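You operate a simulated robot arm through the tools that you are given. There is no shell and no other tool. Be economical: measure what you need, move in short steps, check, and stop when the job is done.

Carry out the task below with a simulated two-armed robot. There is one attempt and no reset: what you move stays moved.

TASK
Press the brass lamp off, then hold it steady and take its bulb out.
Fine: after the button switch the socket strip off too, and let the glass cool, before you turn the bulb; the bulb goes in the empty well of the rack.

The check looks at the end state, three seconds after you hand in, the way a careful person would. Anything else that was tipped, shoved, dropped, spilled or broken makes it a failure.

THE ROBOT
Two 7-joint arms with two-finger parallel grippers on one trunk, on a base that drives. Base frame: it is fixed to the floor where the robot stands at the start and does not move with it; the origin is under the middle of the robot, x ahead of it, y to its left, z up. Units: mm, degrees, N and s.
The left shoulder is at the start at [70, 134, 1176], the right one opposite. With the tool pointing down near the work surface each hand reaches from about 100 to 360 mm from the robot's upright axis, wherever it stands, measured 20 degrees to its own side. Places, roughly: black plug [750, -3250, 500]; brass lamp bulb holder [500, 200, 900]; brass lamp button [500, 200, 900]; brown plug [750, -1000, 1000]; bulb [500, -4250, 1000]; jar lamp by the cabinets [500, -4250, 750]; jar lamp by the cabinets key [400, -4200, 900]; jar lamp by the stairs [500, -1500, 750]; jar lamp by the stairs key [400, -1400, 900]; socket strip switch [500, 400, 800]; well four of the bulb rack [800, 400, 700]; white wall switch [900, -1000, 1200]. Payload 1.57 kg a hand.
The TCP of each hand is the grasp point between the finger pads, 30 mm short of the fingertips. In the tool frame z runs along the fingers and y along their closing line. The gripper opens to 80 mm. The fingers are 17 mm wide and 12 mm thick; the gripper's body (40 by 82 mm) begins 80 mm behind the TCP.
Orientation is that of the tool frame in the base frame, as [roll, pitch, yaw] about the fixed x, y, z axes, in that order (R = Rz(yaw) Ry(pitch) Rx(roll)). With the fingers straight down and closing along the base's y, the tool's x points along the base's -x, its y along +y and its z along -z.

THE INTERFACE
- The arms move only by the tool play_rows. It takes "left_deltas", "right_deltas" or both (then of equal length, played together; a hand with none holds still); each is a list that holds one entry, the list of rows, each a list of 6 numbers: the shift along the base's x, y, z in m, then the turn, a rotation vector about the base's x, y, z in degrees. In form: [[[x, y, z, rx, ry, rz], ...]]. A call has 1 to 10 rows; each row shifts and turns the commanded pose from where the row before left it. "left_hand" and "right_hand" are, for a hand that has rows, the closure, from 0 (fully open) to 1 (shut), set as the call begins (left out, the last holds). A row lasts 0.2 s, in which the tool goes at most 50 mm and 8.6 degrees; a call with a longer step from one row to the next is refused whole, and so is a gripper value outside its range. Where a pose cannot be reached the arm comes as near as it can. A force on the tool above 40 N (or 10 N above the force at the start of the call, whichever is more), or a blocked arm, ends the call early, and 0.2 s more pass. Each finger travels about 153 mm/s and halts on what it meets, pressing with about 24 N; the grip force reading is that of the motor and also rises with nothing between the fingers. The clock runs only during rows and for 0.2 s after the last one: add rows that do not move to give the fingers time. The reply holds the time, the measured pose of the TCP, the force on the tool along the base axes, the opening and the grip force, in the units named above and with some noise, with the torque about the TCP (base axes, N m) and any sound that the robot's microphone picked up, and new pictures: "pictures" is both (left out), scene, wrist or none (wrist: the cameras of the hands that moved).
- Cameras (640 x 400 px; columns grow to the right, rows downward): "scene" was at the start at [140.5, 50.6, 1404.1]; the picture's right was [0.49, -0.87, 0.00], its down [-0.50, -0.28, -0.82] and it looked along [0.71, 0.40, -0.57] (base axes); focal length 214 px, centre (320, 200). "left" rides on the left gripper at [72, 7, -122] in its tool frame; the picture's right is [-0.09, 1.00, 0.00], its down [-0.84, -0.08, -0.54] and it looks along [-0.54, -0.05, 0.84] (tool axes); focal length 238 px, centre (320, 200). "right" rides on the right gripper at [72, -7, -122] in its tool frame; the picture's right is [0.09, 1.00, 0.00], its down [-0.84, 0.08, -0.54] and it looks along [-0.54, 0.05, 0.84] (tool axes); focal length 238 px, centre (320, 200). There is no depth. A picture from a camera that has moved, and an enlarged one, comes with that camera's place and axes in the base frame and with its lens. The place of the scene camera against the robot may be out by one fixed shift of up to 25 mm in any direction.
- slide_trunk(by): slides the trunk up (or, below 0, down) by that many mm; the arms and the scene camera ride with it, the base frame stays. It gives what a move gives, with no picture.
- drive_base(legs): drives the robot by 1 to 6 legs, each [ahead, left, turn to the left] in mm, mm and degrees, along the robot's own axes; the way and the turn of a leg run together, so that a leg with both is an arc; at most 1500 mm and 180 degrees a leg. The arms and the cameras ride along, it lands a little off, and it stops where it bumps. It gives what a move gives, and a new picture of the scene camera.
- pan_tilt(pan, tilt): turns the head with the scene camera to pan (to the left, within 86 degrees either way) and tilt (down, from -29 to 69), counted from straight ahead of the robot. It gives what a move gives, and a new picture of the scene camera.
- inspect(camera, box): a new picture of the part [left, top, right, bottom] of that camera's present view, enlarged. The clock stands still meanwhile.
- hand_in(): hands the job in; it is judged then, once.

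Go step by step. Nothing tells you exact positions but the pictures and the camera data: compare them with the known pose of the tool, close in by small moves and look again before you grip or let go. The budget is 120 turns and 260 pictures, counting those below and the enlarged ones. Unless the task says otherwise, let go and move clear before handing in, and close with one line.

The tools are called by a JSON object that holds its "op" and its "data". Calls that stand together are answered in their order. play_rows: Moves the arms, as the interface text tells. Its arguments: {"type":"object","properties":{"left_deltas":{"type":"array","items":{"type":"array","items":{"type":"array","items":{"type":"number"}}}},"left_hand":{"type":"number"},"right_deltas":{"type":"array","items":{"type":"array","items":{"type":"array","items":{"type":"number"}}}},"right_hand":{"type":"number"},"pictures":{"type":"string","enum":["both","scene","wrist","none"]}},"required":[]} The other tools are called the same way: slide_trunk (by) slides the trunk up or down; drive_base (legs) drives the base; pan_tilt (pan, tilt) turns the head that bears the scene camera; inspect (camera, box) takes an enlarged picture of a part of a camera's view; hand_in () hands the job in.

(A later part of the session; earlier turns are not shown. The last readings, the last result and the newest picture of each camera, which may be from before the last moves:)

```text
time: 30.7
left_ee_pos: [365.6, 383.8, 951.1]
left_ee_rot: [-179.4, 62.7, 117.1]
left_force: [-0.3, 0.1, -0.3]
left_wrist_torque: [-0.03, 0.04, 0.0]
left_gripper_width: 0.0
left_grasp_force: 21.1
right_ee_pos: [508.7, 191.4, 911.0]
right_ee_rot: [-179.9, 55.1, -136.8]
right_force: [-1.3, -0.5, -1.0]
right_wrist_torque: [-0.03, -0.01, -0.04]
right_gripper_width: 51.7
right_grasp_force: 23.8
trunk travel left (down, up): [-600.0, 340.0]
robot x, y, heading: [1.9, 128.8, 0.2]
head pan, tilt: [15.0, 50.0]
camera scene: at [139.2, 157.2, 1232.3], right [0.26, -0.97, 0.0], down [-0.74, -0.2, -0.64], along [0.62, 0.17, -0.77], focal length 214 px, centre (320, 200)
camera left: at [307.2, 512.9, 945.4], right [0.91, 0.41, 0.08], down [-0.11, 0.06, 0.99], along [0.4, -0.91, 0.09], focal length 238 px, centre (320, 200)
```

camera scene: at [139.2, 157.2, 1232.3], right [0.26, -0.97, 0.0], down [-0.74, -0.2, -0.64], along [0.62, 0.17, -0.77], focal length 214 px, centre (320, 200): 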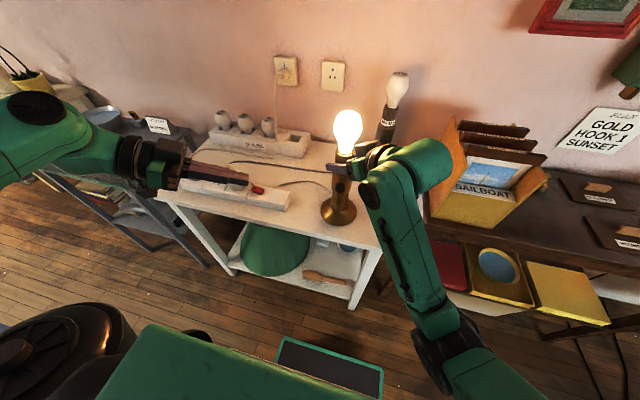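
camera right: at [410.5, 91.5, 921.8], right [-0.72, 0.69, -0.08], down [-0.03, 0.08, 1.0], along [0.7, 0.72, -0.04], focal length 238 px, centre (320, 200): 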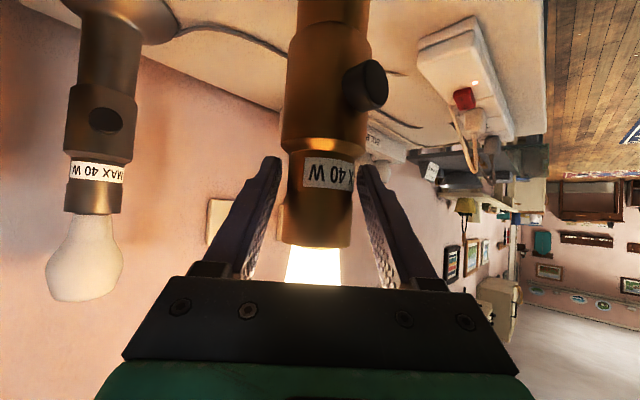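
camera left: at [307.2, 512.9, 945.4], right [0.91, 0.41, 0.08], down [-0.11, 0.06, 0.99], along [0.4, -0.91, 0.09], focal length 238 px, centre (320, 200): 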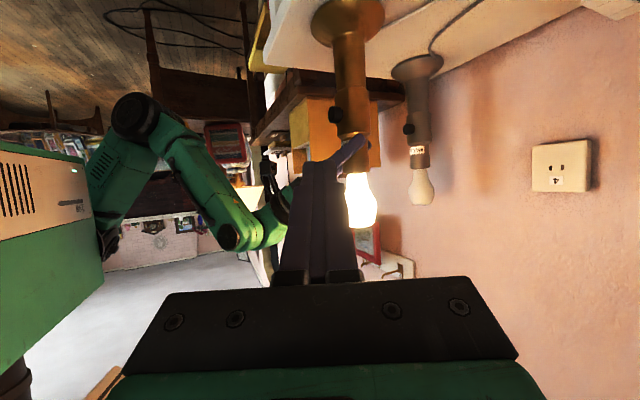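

The left camera puts the button front at x≈477, y≈190, z≈853. I'll place the closed fingers across the front of the button, still clear of it by about 25 mm.

{"op": "play_rows", "data": {"left_deltas": [[[0.0076, -0.022, -0.011, 0, 0, 0], [0.0076, -0.022, -0.011, 0, 0, 0], [0.0076, -0.022, -0.011, 0, 0, 0], [0.0076, -0.022, -0.011, 0, 0, 0], [0.0076, -0.022, -0.011, 0, 0, 0], [0.0076, -0.022, -0.011, 0, 0, 0], [0.0076, -0.022, -0.011, 0, 0, 0], [0.0076, -0.022, -0.011, 0, 0, 0]]], "pictures": "both"}}

{"op": "inspect", "data": {"camera": "scene", "box": [270, 90, 430, 240]}}

```text
time: 32.5
left_ee_pos: [425.5, 207.5, 864.9]
left_ee_rot: [-179.1, 62.5, 117.4]
left_force: [0.3, 0.3, -0.3]
left_wrist_torque: [-0.01, -0.01, 0.0]
left_gripper_width: 0.1
left_grasp_force: 20.9
right_ee_pos: [508.8, 193.0, 910.6]
right_ee_rot: [-179.9, 55.1, -136.9]
right_force: [0.1, -0.3, -0.8]
right_wrist_torque: [0.03, -0.06, 0.04]
right_gripper_width: 51.5
right_grasp_force: 24.5
trunk travel left (down, up): [-600.0, 340.0]
robot x, y, heading: [0.1, 130.0, -0.0]
head pan, tilt: [15.0, 50.0]
camera scene: at [139.4, 156.9, 1232.3], right [0.26, -0.97, 0.0], down [-0.74, -0.2, -0.64], along [0.62, 0.17, -0.77], focal length 214 px, centre (320, 200)
camera left: at [367.9, 336.6, 857.5], right [0.91, 0.41, 0.07], down [-0.11, 0.05, 0.99], along [0.4, -0.91, 0.09], focal length 238 px, centre (320, 200)
```

scene: 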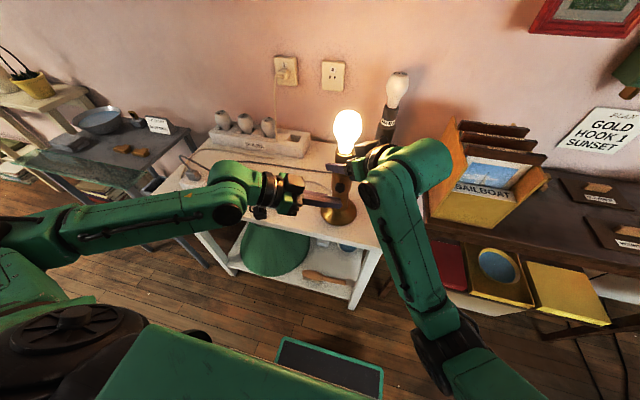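
left: 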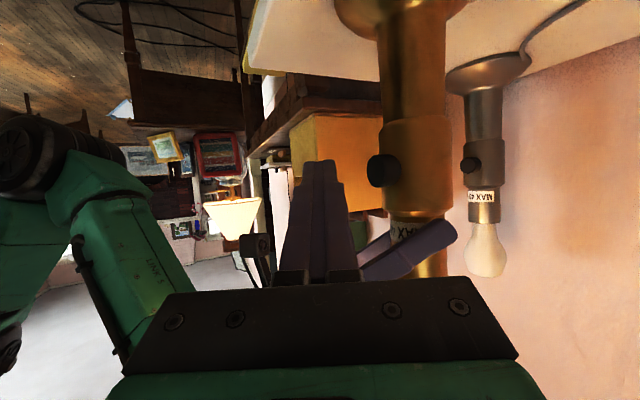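

```text
2.67 times, centred on (350, 165) of scene
camera zoom: at [139.4, 156.9, 1232.3], right [0.26, -0.97, 0.0], down [-0.74, -0.2, -0.64], along [0.62, 0.17, -0.77], focal length 572 px, centre (240, 293)
```

zoom: 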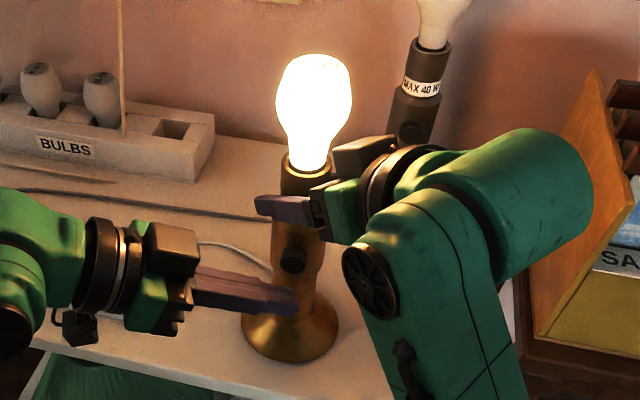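

The fingers are at the button's height, roughly 25 mm short of it. I'll push in +x in small steps while watching force and sound.

{"op": "play_rows", "data": {"left_deltas": [[[0.005, 0, 0, 0, 0, 0], [0.005, 0, 0, 0, 0, 0], [0.005, 0, 0, 0, 0, 0], [0.004, 0, 0, 0, 0, 0], [0.003, 0, 0, 0, 0, 0], [0.002, 0, 0, 0, 0, 0]]], "pictures": "wrist"}}

```text
time: 33.9
left_ee_pos: [448.5, 206.2, 863.0]
left_ee_rot: [-179.3, 62.6, 117.1]
left_force: [0.9, 0.5, -0.8]
left_wrist_torque: [0.02, -0.01, -0.01]
left_gripper_width: 0.0
left_grasp_force: 21.4
right_ee_pos: [510.2, 192.6, 909.8]
right_ee_rot: [-179.9, 55.0, -136.8]
right_force: [-0.2, -1.2, 0.1]
right_wrist_torque: [0.13, 0.03, -0.04]
right_gripper_width: 51.4
right_grasp_force: 23.7
trunk travel left (down, up): [-600.0, 340.0]
robot x, y, heading: [1.4, 130.6, 0.3]
head pan, tilt: [15.0, 50.0]
camera left: at [391.6, 335.8, 857.2], right [0.91, 0.41, 0.08], down [-0.11, 0.05, 0.99], along [0.4, -0.91, 0.09], focal length 238 px, centre (320, 200)
```

left: 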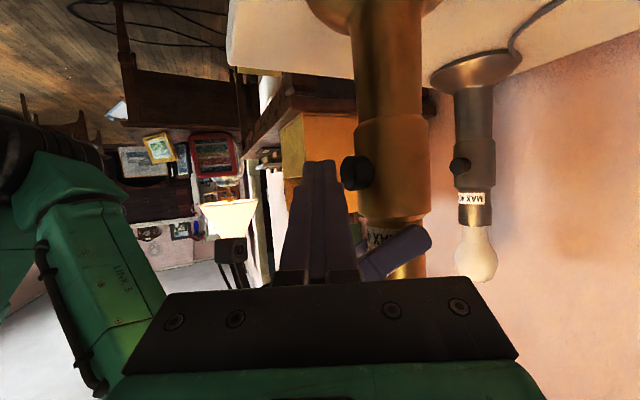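

Nearly touching. I'll continue in 2 mm steps.

{"op": "play_rows", "data": {"left_deltas": [[[0.002, 0, 0, 0, 0, 0], [0.002, 0, 0, 0, 0, 0], [0.002, 0, 0, 0, 0, 0], [0.002, 0, 0, 0, 0, 0]]], "pictures": "wrist"}}

```text
time: 34.9
left_ee_pos: [458.3, 206.7, 863.9]
left_ee_rot: [-179.2, 62.4, 117.3]
left_force: [-2.7, 0.8, -0.5]
left_wrist_torque: [-0.01, 0.06, -0.07]
left_gripper_width: 0.2
left_grasp_force: 21.6
right_ee_pos: [509.2, 193.2, 909.9]
right_ee_rot: [-180.0, 55.0, -137.0]
right_force: [1.1, -0.4, -1.1]
right_wrist_torque: [0.04, 0.09, -0.02]
right_gripper_width: 51.6
right_grasp_force: 23.8
trunk travel left (down, up): [-600.0, 340.0]
robot x, y, heading: [2.7, 130.9, -0.0]
head pan, tilt: [15.0, 50.0]
camera left: at [399.8, 335.2, 857.7], right [0.91, 0.41, 0.08], down [-0.11, 0.05, 0.99], along [0.4, -0.91, 0.09], focal length 238 px, centre (320, 200)
```

left: 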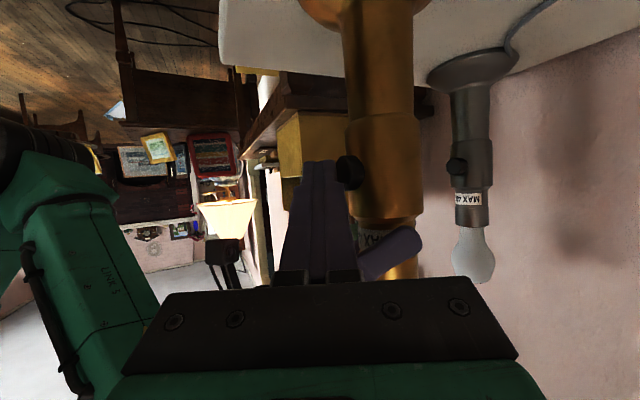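

The light looks to have gone out at about 3 N. I'll back the left hand away and check.

{"op": "play_rows", "data": {"left_deltas": [[[-0.006, 0, 0, 0, 0, 0], [-0.012, 0.01, 0, 0, 0, 0], [-0.015, 0.03, 0.01, 0, 0, 0], [-0.01, 0.04, 0.02, 0, 0, 0], [-0.01, 0.04, 0.02, 0, 0, 0], [-0.01, 0.04, 0.02, 0, 0, 0]]], "pictures": "both"}}

```text
time: 36.3
left_ee_pos: [396.4, 366.7, 931.5]
left_ee_rot: [-179.5, 62.7, 117.0]
left_force: [0.7, 0.4, 0.0]
left_wrist_torque: [0.0, -0.01, -0.01]
left_gripper_width: 0.1
left_grasp_force: 21.2
right_ee_pos: [508.7, 193.0, 909.9]
right_ee_rot: [-180.0, 54.9, -136.9]
right_force: [-1.1, -1.2, 0.4]
right_wrist_torque: [0.13, 0.04, -0.04]
right_gripper_width: 51.4
right_grasp_force: 24.1
trunk travel left (down, up): [-600.0, 340.0]
robot x, y, heading: [-1.4, 130.3, 0.2]
head pan, tilt: [15.0, 50.0]
camera scene: at [138.9, 157.5, 1232.3], right [0.26, -0.97, 0.0], down [-0.74, -0.2, -0.64], along [0.62, 0.17, -0.77], focal length 214 px, centre (320, 200)
camera left: at [338.6, 495.9, 925.2], right [0.91, 0.41, 0.08], down [-0.11, 0.05, 0.99], along [0.4, -0.91, 0.09], focal length 238 px, centre (320, 200)
```

scene: 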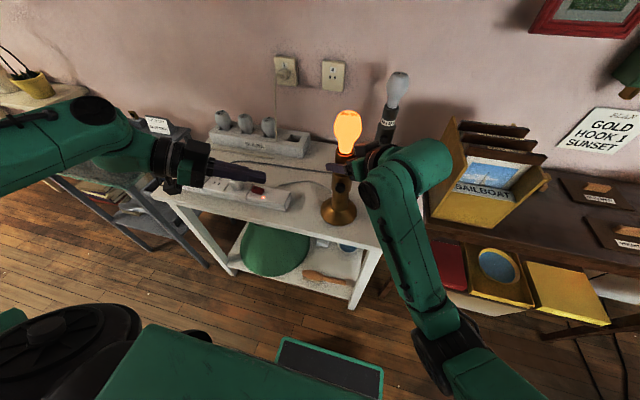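
left: 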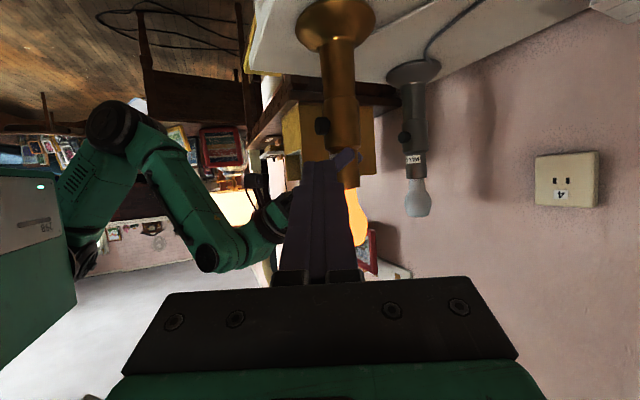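

The lamp is off and the bulb is glowing orange as it cools. Now the strip switch: I'll bring the left hand back to pointing down near it and look.

{"op": "play_rows", "data": {"left_deltas": [[[0.002, 0.008, 0.002, 7.0, 3.5, 0], [0.002, 0.008, 0.002, 7.0, 3.5, 0], [0.002, 0.008, 0.002, 7.0, 3.5, 0], [0.002, 0.008, 0.002, 7.0, 3.5, 0], [0.002, 0.008, 0.002, 7.0, 3.5, 0], [0.002, 0.008, 0.002, 7.0, 3.5, 0], [0.002, 0.008, 0.002, 7.0, 3.5, 0], [0.002, 0.008, 0.002, 7.0, 3.5, 0]]], "pictures": "both"}}

{"op": "inspect", "data": {"camera": "scene", "box": [180, 150, 320, 238]}}

```text
time: 38.1
left_ee_pos: [409.5, 430.7, 950.2]
left_ee_rot: [-179.9, -0.2, 116.9]
left_force: [-0.1, -0.1, -0.4]
left_wrist_torque: [-0.02, 0.01, 0.03]
left_gripper_width: 0.0
left_grasp_force: 21.8
right_ee_pos: [509.1, 194.0, 909.9]
right_ee_rot: [-179.8, 55.1, -136.9]
right_force: [-0.3, 0.2, -0.1]
right_wrist_torque: [-0.17, 0.2, 0.03]
right_gripper_width: 51.4
right_grasp_force: 24.4
trunk travel left (down, up): [-600.0, 340.0]
robot x, y, heading: [-2.4, 127.4, 0.2]
head pan, tilt: [15.0, 50.0]
camera scene: at [139.3, 156.9, 1232.2], right [0.26, -0.97, 0.0], down [-0.74, -0.2, -0.64], along [0.62, 0.17, -0.77], focal length 214 px, centre (320, 200)
camera left: at [383.2, 498.1, 1073.3], right [0.93, 0.37, 0.0], down [0.31, -0.78, 0.54], along [0.2, -0.5, -0.84], focal length 238 px, centre (320, 200)
```

scene: 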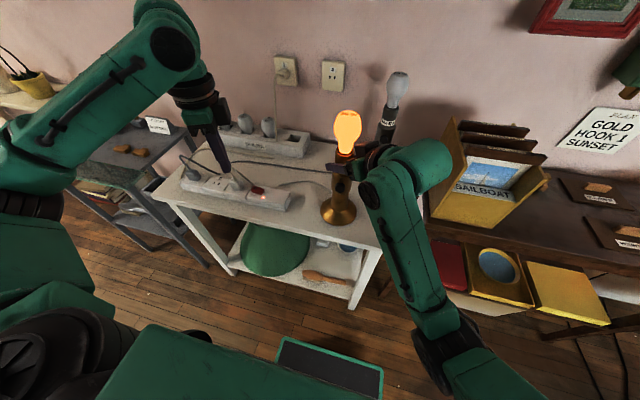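
left: 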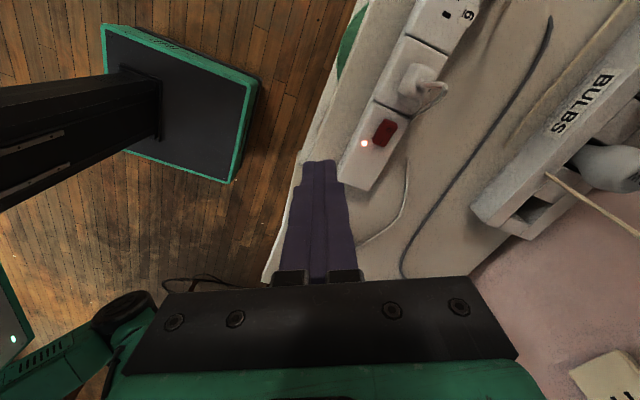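

```text
4.55 times, centred on (250, 194) of scene
camera zoom: at [139.3, 156.9, 1232.2], right [0.26, -0.97, 0.0], down [-0.74, -0.2, -0.64], along [0.62, 0.17, -0.77], focal length 975 px, centre (638, 227)
```

zoom: 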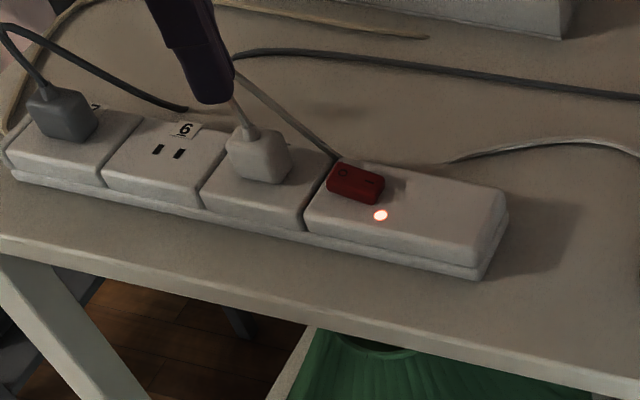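

{"op": "inspect", "data": {"camera": "left", "box": [335, 90, 455, 165]}}

{"op": "inspect", "data": {"camera": "scene", "box": [240, 180, 290, 212]}}

```text
5.33 times, centred on (395, 128) of left
camera zoom: at [383.2, 498.1, 1073.3], right [0.93, 0.37, 0.0], down [0.31, -0.78, 0.54], along [0.2, -0.5, -0.84], focal length 1271 px, centre (-80, 587)
```

zoom: 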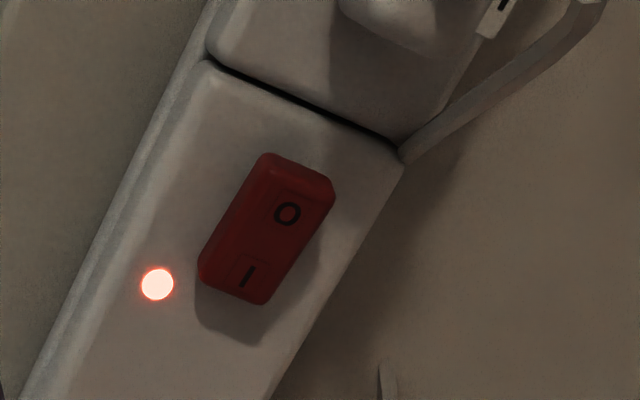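

```text
12.50 times, centred on (265, 196) of scene
camera zoom: at [139.3, 156.9, 1232.2], right [0.26, -0.97, 0.0], down [-0.74, -0.2, -0.64], along [0.62, 0.17, -0.77], focal length 2681 px, centre (1008, 250)
```

zoom: 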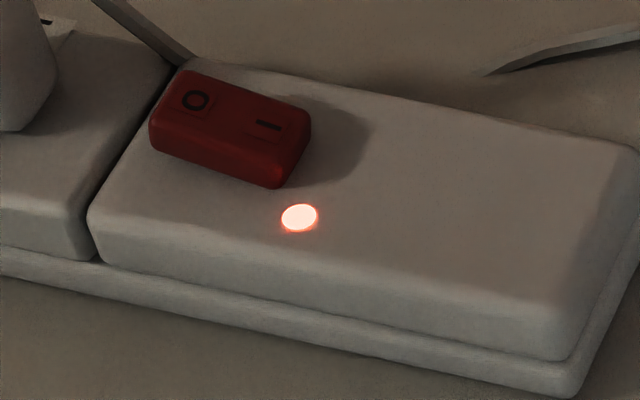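

The rocker's O end is at about (504.6,446) and the I end at about (503,428), so pressing O switches it off. I'll turn the closed fingers so their narrow side lies along the strip and come in above the O end.

{"op": "play_rows", "data": {"left_deltas": [[[0.016, 0.003, -0.015, 0, 0, -6.75], [0.016, 0.003, -0.02, 0, 0, -6.75], [0.016, 0.003, -0.02, 0, 0, -6.75], [0.016, 0.003, -0.02, 0, 0, -6.75], [0.016, 0.003, -0.02, 0, 0, 0], [0.015, 0.003, -0.02, 0, 0, 0]]], "pictures": "both"}}

{"op": "inspect", "data": {"camera": "scene", "box": [220, 130, 320, 215]}}

```text
time: 39.5
left_ee_pos: [503.2, 449.7, 835.3]
left_ee_rot: [-179.9, 0.0, 89.8]
left_force: [0.3, 0.4, -0.4]
left_wrist_torque: [-0.02, 0.01, 0.01]
left_gripper_width: 0.3
left_grasp_force: 21.1
right_ee_pos: [509.2, 193.0, 911.4]
right_ee_rot: [-179.9, 55.0, -136.9]
right_force: [-0.6, -0.5, 0.6]
right_wrist_torque: [0.06, -0.02, 0.03]
right_gripper_width: 51.5
right_grasp_force: 23.5
trunk travel left (down, up): [-600.0, 340.0]
robot x, y, heading: [1.1, 133.2, -0.0]
head pan, tilt: [15.0, 50.0]
camera scene: at [139.4, 157.1, 1232.2], right [0.26, -0.97, 0.0], down [-0.74, -0.2, -0.64], along [0.62, 0.17, -0.77], focal length 214 px, centre (320, 200)
camera left: at [510.9, 521.0, 958.5], right [1.0, -0.1, 0.0], down [-0.08, -0.84, 0.54], along [-0.05, -0.54, -0.84], focal length 238 px, centre (320, 200)
```

scene: 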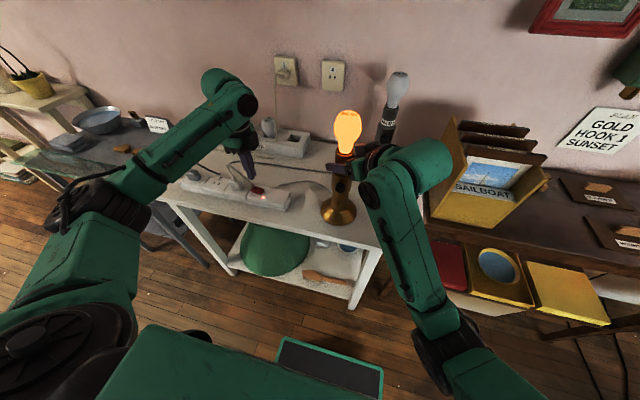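
left: 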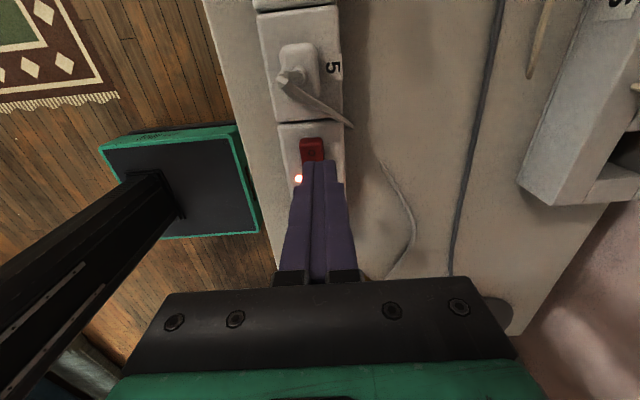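

```text
4.71 times, centred on (270, 172) of scene
camera zoom: at [139.4, 157.1, 1232.2], right [0.26, -0.97, 0.0], down [-0.74, -0.2, -0.64], along [0.62, 0.17, -0.77], focal length 1009 px, centre (555, 329)
```

zoom: 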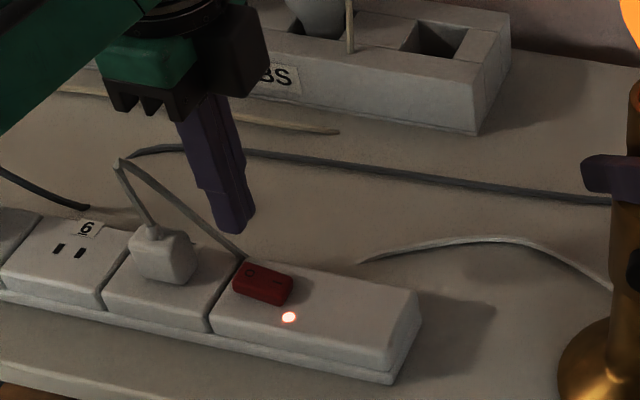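

The fingers are above the O end (about (500,448)) and clear of the plug and its cord. I'll descend to just above it.

{"op": "play_rows", "data": {"left_deltas": [[[-0.003, -0.001, -0.008, 0, 0, 0], [0, 0, -0.008, 0, 0, 0], [0, 0, -0.008, 0, 0, 0], [0, 0, -0.008, 0, 0, 0], [0, 0, -0.006, 0, 0, 0]]], "pictures": "wrist"}}

{"op": "inspect", "data": {"camera": "scene", "box": [220, 130, 320, 215]}}

```text
time: 40.7
left_ee_pos: [502.4, 449.5, 797.2]
left_ee_rot: [-179.9, -0.1, 89.9]
left_force: [-1.2, 1.5, 6.0]
left_wrist_torque: [0.1, 0.01, -0.01]
left_gripper_width: 0.0
left_grasp_force: 21.5
right_ee_pos: [508.5, 192.7, 911.2]
right_ee_rot: [-179.9, 55.0, -136.9]
right_force: [0.8, 0.6, 0.2]
right_wrist_torque: [0.16, -0.21, -0.05]
right_gripper_width: 51.6
right_grasp_force: 24.0
trunk travel left (down, up): [-600.0, 340.0]
robot x, y, heading: [-0.2, 132.1, -0.1]
head pan, tilt: [15.0, 50.0]
camera left: at [509.0, 520.6, 920.4], right [1.0, -0.09, 0.0], down [-0.08, -0.84, 0.54], along [-0.05, -0.54, -0.84], focal length 238 px, centre (320, 200)
```

left: 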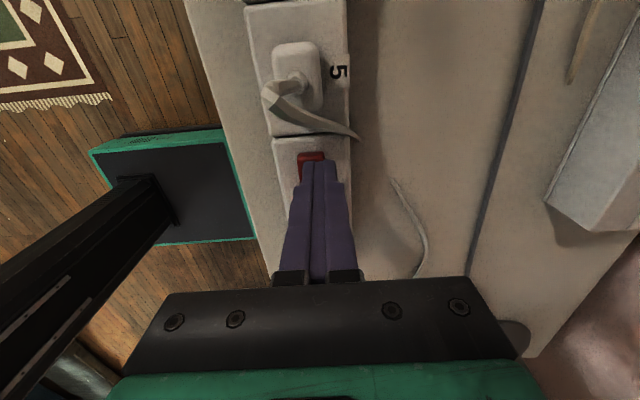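

```text
4.71 times, centred on (270, 172) of scene
camera zoom: at [138.8, 157.3, 1232.4], right [0.26, -0.97, 0.0], down [-0.74, -0.2, -0.64], along [0.62, 0.17, -0.77], focal length 1009 px, centre (555, 329)
```

zoom: 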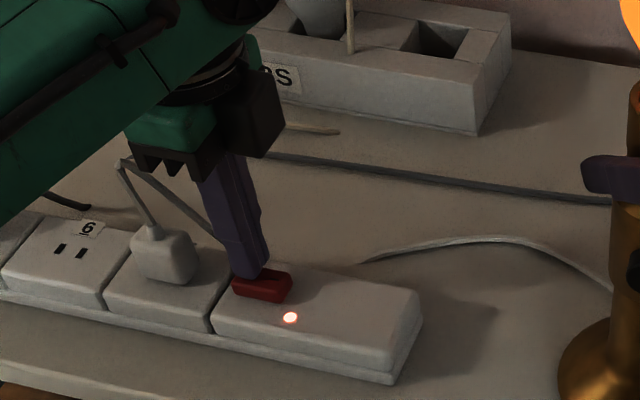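

Contact at 6 N on the O end. I'll press further in small steps.

{"op": "play_rows", "data": {"left_deltas": [[[0, 0.002, -0.001, 0, 0, 0], [0, 0, -0.002, 0, 0, 0], [0, 0, -0.002, 0, 0, 0], [0, 0, -0.002, 0, 0, 0]]], "pictures": "none"}}

{"op": "inspect", "data": {"camera": "scene", "box": [220, 130, 320, 215]}}

```text
time: 41.9
left_ee_pos: [501.6, 450.9, 798.1]
left_ee_rot: [179.2, -0.1, 90.0]
left_force: [-5.7, 0.6, 16.1]
left_wrist_torque: [-0.1, 0.22, 0.03]
left_gripper_width: 0.2
left_grasp_force: 20.9
right_ee_pos: [506.5, 192.5, 910.3]
right_ee_rot: [-179.8, 55.0, -136.8]
right_force: [-0.2, 0.1, -5.7]
right_wrist_torque: [-0.02, -0.01, 0.0]
right_gripper_width: 51.5
right_grasp_force: 23.6
trunk travel left (down, up): [-600.0, 340.0]
robot x, y, heading: [3.4, 129.2, 0.2]
head pan, tilt: [15.0, 50.0]
stopped in row 4 (left hand): the force on the tool passed its limit at 41 N (the readings are from after the stop); the commanded pose is now the measured one
```

```text
4.71 times, centred on (270, 172) of scene
camera zoom: at [135.7, 156.7, 1232.4], right [0.26, -0.97, 0.0], down [-0.74, -0.2, -0.65], along [0.62, 0.17, -0.76], focal length 1009 px, centre (555, 329)
```

zoom: 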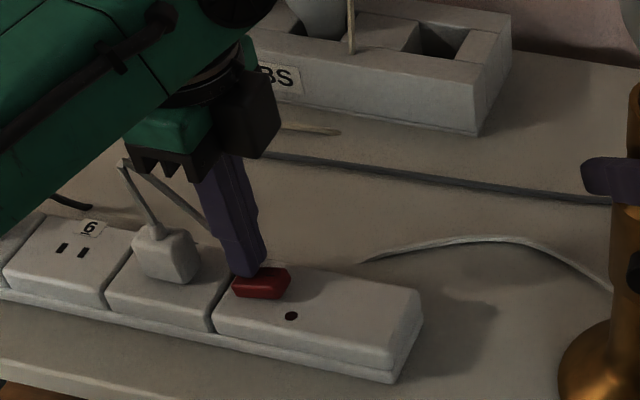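

The indicator light is out, so the strip is off. I'll lift the left hand away and check that the lamp, plugs and bulb are fine.

{"op": "play_rows", "data": {"left_deltas": [[[0, 0, 0.004, 0, 0, 0], [0, 0, 0.015, 0, 0, 0], [0, 0, 0.03, 0, 0, 0], [0, 0, 0.04, 0, 0, 0], [0, 0, 0.04, 0, 0, 0], [0, 0, 0.04, 0, 0, 0], [-0.01, 0, 0.04, 0, 0, 0], [-0.01, 0, 0.03, 0, 0, 0]]], "pictures": "both"}}

{"op": "inspect", "data": {"camera": "right", "box": [200, 0, 520, 300]}}

```text
time: 43.7
left_ee_pos: [483.2, 451.6, 1033.9]
left_ee_rot: [179.5, -0.1, 89.9]
left_force: [0.7, -0.1, -0.2]
left_wrist_torque: [-0.02, -0.03, 0.0]
left_gripper_width: 0.2
left_grasp_force: 21.6
right_ee_pos: [509.0, 192.7, 910.9]
right_ee_rot: [-180.0, 54.9, -136.9]
right_force: [-1.0, -1.9, 3.1]
right_wrist_torque: [0.15, -0.05, 0.03]
right_gripper_width: 51.4
right_grasp_force: 23.9
trunk travel left (down, up): [-600.0, 340.0]
robot x, y, heading: [2.5, 135.1, -0.2]
head pan, tilt: [15.0, 50.0]
camera scene: at [138.6, 156.5, 1232.3], right [0.26, -0.97, 0.0], down [-0.74, -0.2, -0.64], along [0.62, 0.17, -0.77], focal length 214 px, centre (320, 200)
camera left: at [489.2, 523.9, 1157.1], right [1.0, -0.09, 0.01], down [-0.08, -0.84, 0.54], along [-0.04, -0.54, -0.84], focal length 238 px, centre (320, 200)
```

scene: 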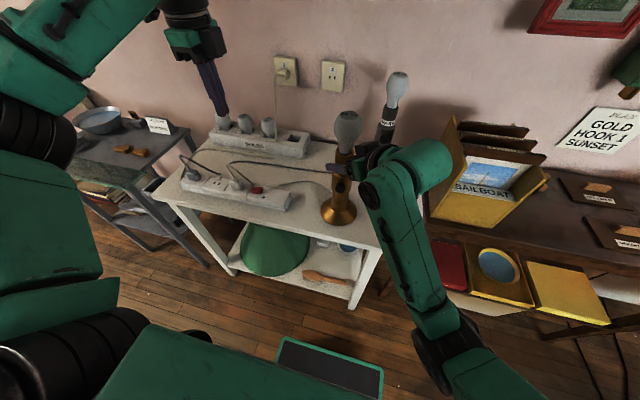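
left: 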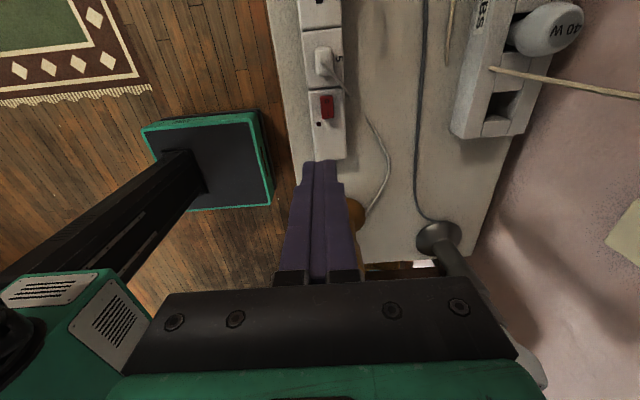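

```text
1.33 times, centred on (360, 150) of right
camera zoom: at [410.0, 90.9, 921.9], right [-0.72, 0.69, -0.08], down [-0.03, 0.08, 1.0], along [0.7, 0.72, -0.04], focal length 318 px, centre (267, 267)
```

zoom: 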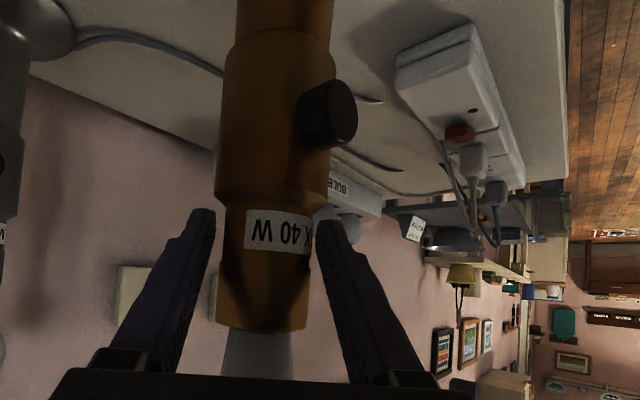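

The strip light is out and the bulb has lost its orange glow. While it cools I'll re-seat the right hand 30 mm lower for a firmer hold on the wide collar, keeping above the button.

{"op": "play_rows", "data": {"right_deltas": [[[0, 0, 0, 0, 0, 0], [0, 0, 0, 0, 0, 0], [0, 0, -0.01, 0, 0, 0], [0, 0, -0.01, 0, 0, 0], [0, 0, -0.01, 0, 0, 0], [0, 0, 0, 0, 0, 0]]], "right_hand": 0.15, "pictures": "wrist"}}

```text
time: 45.1
left_ee_pos: [484.3, 453.5, 1034.4]
left_ee_rot: [179.5, -0.1, 89.9]
left_force: [-0.8, -0.3, -0.3]
left_wrist_torque: [-0.02, -0.01, 0.01]
left_gripper_width: 0.0
left_grasp_force: 21.0
right_ee_pos: [509.4, 191.1, 878.6]
right_ee_rot: [-180.0, 55.1, -137.0]
right_force: [-0.9, 0.2, -0.2]
right_wrist_torque: [-0.01, -0.01, 0.0]
right_gripper_width: 67.8
right_grasp_force: 0.0
trunk travel left (down, up): [-600.0, 340.0]
robot x, y, heading: [-0.2, 132.6, -0.1]
head pan, tilt: [15.0, 50.0]
camera right: at [410.6, 90.7, 890.3], right [-0.72, 0.69, -0.08], down [-0.03, 0.08, 1.0], along [0.7, 0.72, -0.04], focal length 238 px, centre (320, 200)
```

right: 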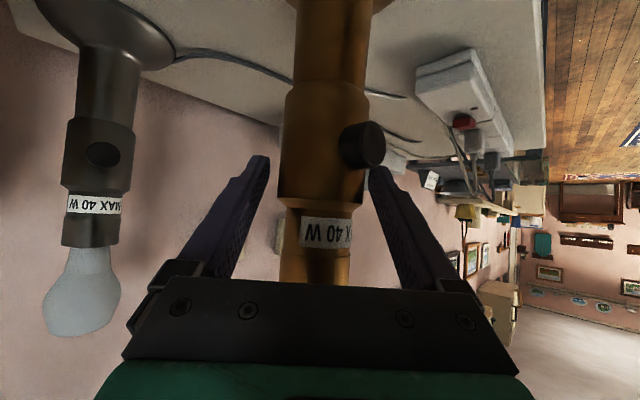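

{"op": "play_rows", "data": {"right_deltas": [[[0, 0, 0, 0, 0, 0], [0, 0, 0, 0, 0, 0], [0, 0, 0, 0, 0, 0]]], "right_hand": 0.7, "pictures": "wrist"}}

{"op": "inspect", "data": {"camera": "scene", "box": [260, 70, 440, 240]}}

```text
time: 45.9
left_ee_pos: [484.9, 452.7, 1033.2]
left_ee_rot: [179.6, 0.0, 89.9]
left_force: [-0.4, 0.4, -0.1]
left_wrist_torque: [-0.01, 0.02, 0.01]
left_gripper_width: 0.0
left_grasp_force: 21.5
right_ee_pos: [509.8, 192.1, 878.6]
right_ee_rot: [-179.9, 55.0, -136.9]
right_force: [-1.1, 0.9, -0.6]
right_wrist_torque: [0.04, -0.09, 0.03]
right_gripper_width: 51.6
right_grasp_force: 24.0
trunk travel left (down, up): [-600.0, 340.0]
robot x, y, heading: [1.0, 131.6, -0.1]
head pan, tilt: [15.0, 50.0]
camera right: at [410.6, 90.9, 890.4], right [-0.72, 0.69, -0.08], down [-0.03, 0.08, 1.0], along [0.7, 0.72, -0.04], focal length 238 px, centre (320, 200)
```

right: 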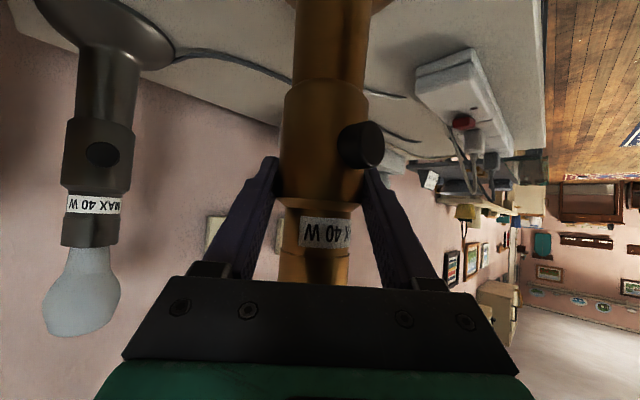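

```text
2.35 times, centred on (350, 155) of scene
camera zoom: at [139.3, 157.3, 1232.2], right [0.26, -0.97, 0.0], down [-0.74, -0.2, -0.64], along [0.62, 0.17, -0.77], focal length 505 px, centre (249, 306)
```

zoom: 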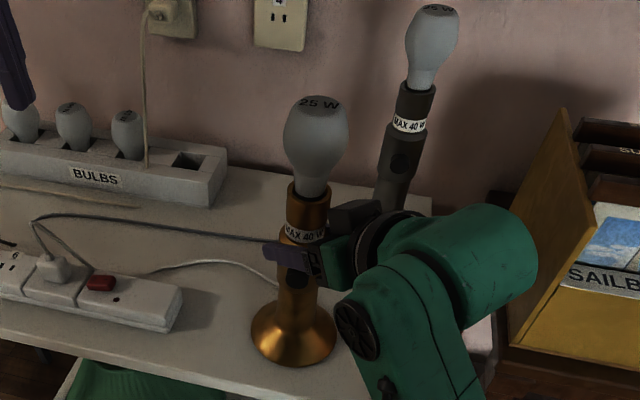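

The lamp is held firmly on its wide collar, with the button clear. I'll move the open left hand above the bulb to line it up.

{"op": "play_rows", "data": {"left_deltas": [[[0, 0, 0.04, 0, 0, 0], [0, 0, 0.045, 0, 0, 0], [0.004, -0.04, 0, 0, 0, 0], [0.004, -0.04, 0, 0, 0, 0], [0.004, -0.04, 0, 0, 0, 0], [0.004, -0.04, 0, 0, 0, 0], [0.006, -0.04, 0, 0, 0, 0], [0.006, -0.04, 0, 0, 0, 0]]], "left_hand": 0, "pictures": "both"}}

```text
time: 47.7
left_ee_pos: [511.5, 207.2, 1119.1]
left_ee_rot: [179.4, -0.2, 89.9]
left_force: [-0.1, -1.1, 0.0]
left_wrist_torque: [0.02, 0.02, 0.0]
left_gripper_width: 79.9
left_grasp_force: 0.0
right_ee_pos: [510.4, 190.9, 879.7]
right_ee_rot: [179.8, 55.1, -137.1]
right_force: [0.2, -0.6, -0.1]
right_wrist_torque: [-0.13, -0.1, -0.01]
right_gripper_width: 51.6
right_grasp_force: 24.0
trunk travel left (down, up): [-600.0, 340.0]
robot x, y, heading: [2.4, 130.9, 0.2]
head pan, tilt: [15.0, 50.0]
camera scene: at [139.6, 153.6, 1232.3], right [0.26, -0.97, 0.0], down [-0.74, -0.2, -0.64], along [0.62, 0.17, -0.77], focal length 214 px, centre (320, 200)
camera left: at [516.7, 279.1, 1242.3], right [1.0, -0.09, 0.01], down [-0.08, -0.84, 0.54], along [-0.04, -0.54, -0.84], focal length 238 px, centre (320, 200)
```

scene: 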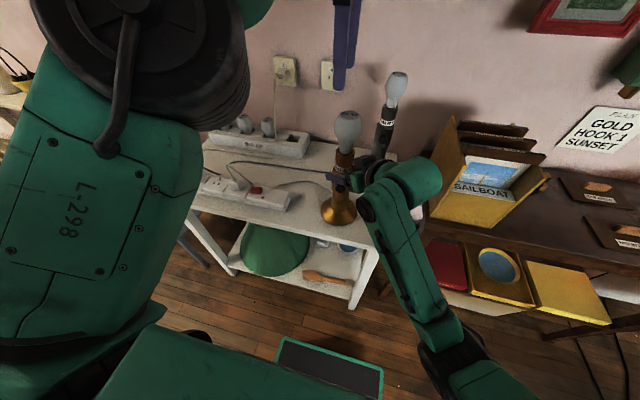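
left: 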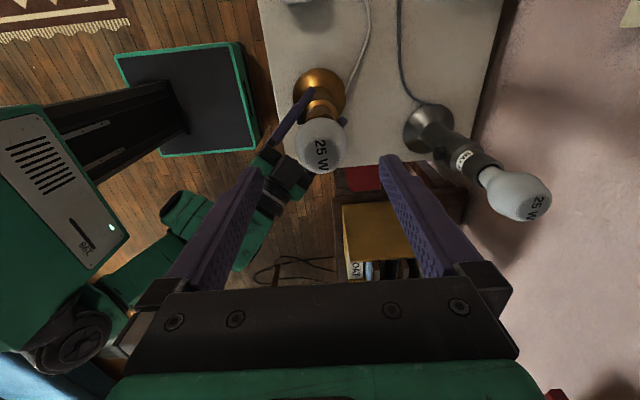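

From the left camera the bulb is centred at about (511.5,190). I'll shift over and descend partway so the tips are level with its top.

{"op": "play_rows", "data": {"left_deltas": [[[0, -0.008, 0, 0, 0, 0], [0, -0.009, 0, 0, 0, 0], [0, 0, -0.02, 0, 0, 0], [0, 0, -0.02, 0, 0, 0], [0, 0, -0.012, 0, 0, 0]]], "pictures": "wrist"}}

{"op": "inspect", "data": {"camera": "scene", "box": [260, 70, 440, 240]}}

```text
time: 48.9
left_ee_pos: [510.1, 210.9, 1066.3]
left_ee_rot: [179.4, 0.0, 89.9]
left_force: [0.6, -0.3, 0.2]
left_wrist_torque: [-0.01, -0.04, 0.03]
left_gripper_width: 80.1
left_grasp_force: 0.2
left hand out of reach, approached as far as the arm can: row 1, 2
right_ee_pos: [508.7, 192.0, 880.6]
right_ee_rot: [-180.0, 55.0, -136.9]
right_force: [0.3, 0.9, 0.7]
right_wrist_torque: [0.13, -0.15, 0.0]
right_gripper_width: 51.2
right_grasp_force: 23.3
trunk travel left (down, up): [-600.0, 340.0]
robot x, y, heading: [2.7, 131.3, -0.0]
head pan, tilt: [15.0, 50.0]
camera left: at [515.8, 283.1, 1189.4], right [1.0, -0.09, 0.01], down [-0.08, -0.84, 0.54], along [-0.04, -0.54, -0.84], focal length 238 px, centre (320, 200)
```

left: 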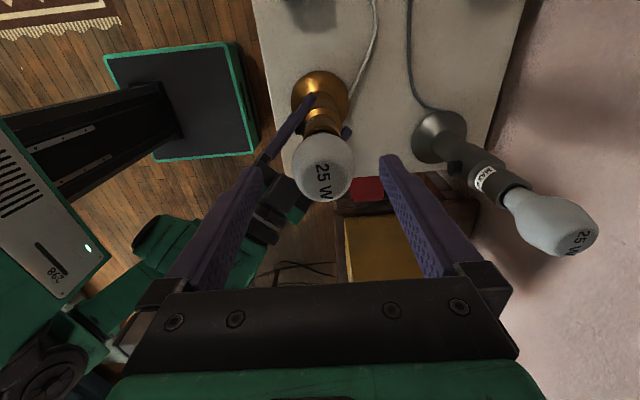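

```text
2.35 times, centred on (350, 155) of scene
camera zoom: at [139.6, 157.4, 1232.2], right [0.26, -0.97, 0.0], down [-0.74, -0.2, -0.64], along [0.62, 0.17, -0.77], focal length 505 px, centre (249, 306)
```

zoom: 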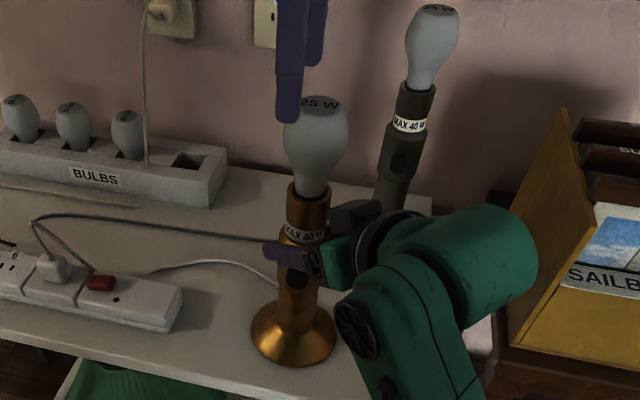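

The wrist was near a limit at this yaw. I'll turn it 25° the other way while shifting the last 19 mm over the bulb.

{"op": "play_rows", "data": {"left_deltas": [[[0.0005, -0.006, 0, 0, 0, 6], [0.0005, -0.006, 0, 0, 0, 6], [0.001, -0.006, 0, 0, 0, 6], [0, 0, 0, 0, 0, 6], [0, 0, 0, 0, 0, 0]]], "pictures": "wrist"}}

```text
time: 50.1
left_ee_pos: [515.1, 193.6, 1065.8]
left_ee_rot: [179.5, -0.1, 114.0]
left_force: [-0.5, -0.1, -0.7]
left_wrist_torque: [-0.01, 0.0, 0.03]
left_gripper_width: 80.2
left_grasp_force: 0.1
right_ee_pos: [509.4, 192.1, 878.6]
right_ee_rot: [-179.9, 55.0, -136.8]
right_force: [-1.5, 0.6, 0.0]
right_wrist_torque: [0.15, -0.05, 0.04]
right_gripper_width: 51.4
right_grasp_force: 24.1
trunk travel left (down, up): [-600.0, 340.0]
robot x, y, heading: [2.0, 132.8, -0.3]
head pan, tilt: [15.0, 50.0]
camera left: at [489.4, 260.5, 1188.2], right [0.95, 0.32, 0.01], down [0.27, -0.8, 0.54], along [0.18, -0.51, -0.84], focal length 238 px, centre (320, 200)
```

left: 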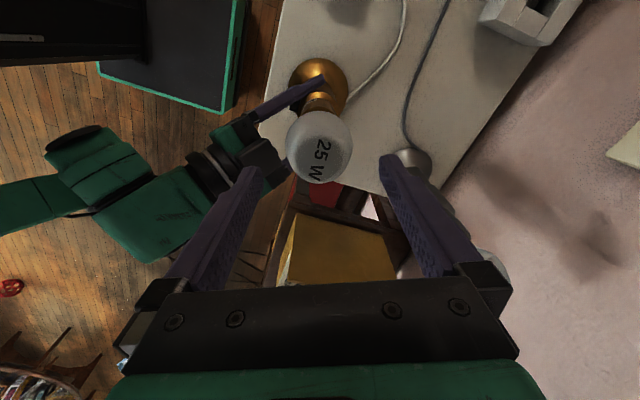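

The bulb centre is at about (513.5,192.7), directly below. I'll descend around it, open.

{"op": "play_rows", "data": {"left_deltas": [[[-0.001, -0.001, -0.012, 0, 0, 0], [0, 0, -0.012, 0, 0, 0], [0, 0, -0.012, 0, 0, 0], [0, 0, -0.012, 0, 0, 0], [0, 0, -0.01, 0, 0, 0]]], "pictures": "wrist"}}

{"op": "inspect", "data": {"camera": "scene", "box": [260, 70, 440, 240]}}

```text
time: 51.3
left_ee_pos: [512.8, 191.9, 1006.5]
left_ee_rot: [179.5, 0.0, 113.8]
left_force: [0.6, 0.4, 0.0]
left_wrist_torque: [0.01, 0.0, 0.0]
left_gripper_width: 80.0
left_grasp_force: 0.1
right_ee_pos: [509.8, 190.9, 878.9]
right_ee_rot: [180.0, 54.9, -136.9]
right_force: [0.0, 0.1, -0.8]
right_wrist_torque: [0.03, -0.02, -0.04]
right_gripper_width: 51.4
right_grasp_force: 23.6
trunk travel left (down, up): [-600.0, 340.0]
robot x, y, heading: [0.7, 130.9, 0.1]
head pan, tilt: [15.0, 50.0]
camera left: at [488.4, 259.6, 1130.2], right [0.95, 0.32, 0.01], down [0.26, -0.8, 0.54], along [0.18, -0.51, -0.84], focal length 238 px, centre (320, 200)
```

left: 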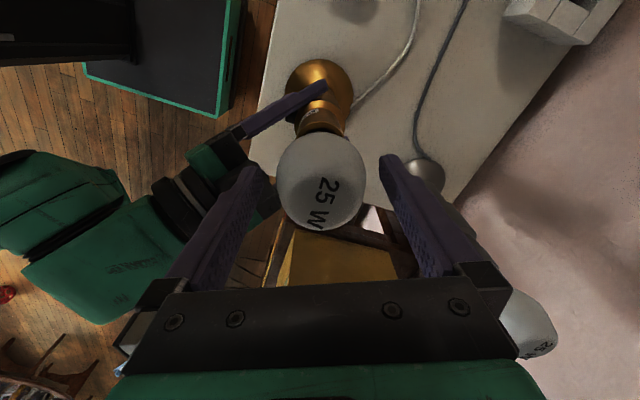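

```text
2.35 times, centred on (350, 155) of scene
camera zoom: at [139.5, 157.0, 1232.2], right [0.26, -0.97, 0.0], down [-0.74, -0.2, -0.64], along [0.62, 0.17, -0.77], focal length 505 px, centre (249, 306)
```

zoom: 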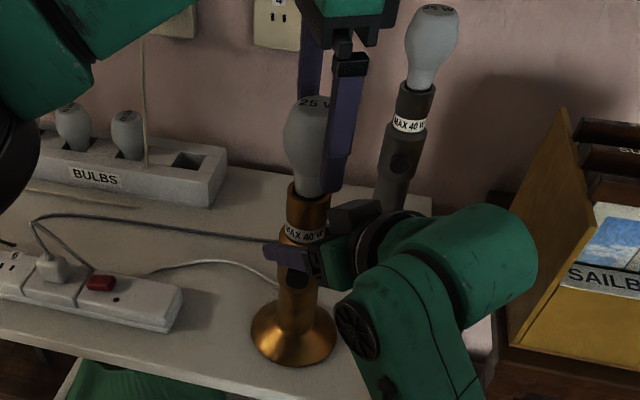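

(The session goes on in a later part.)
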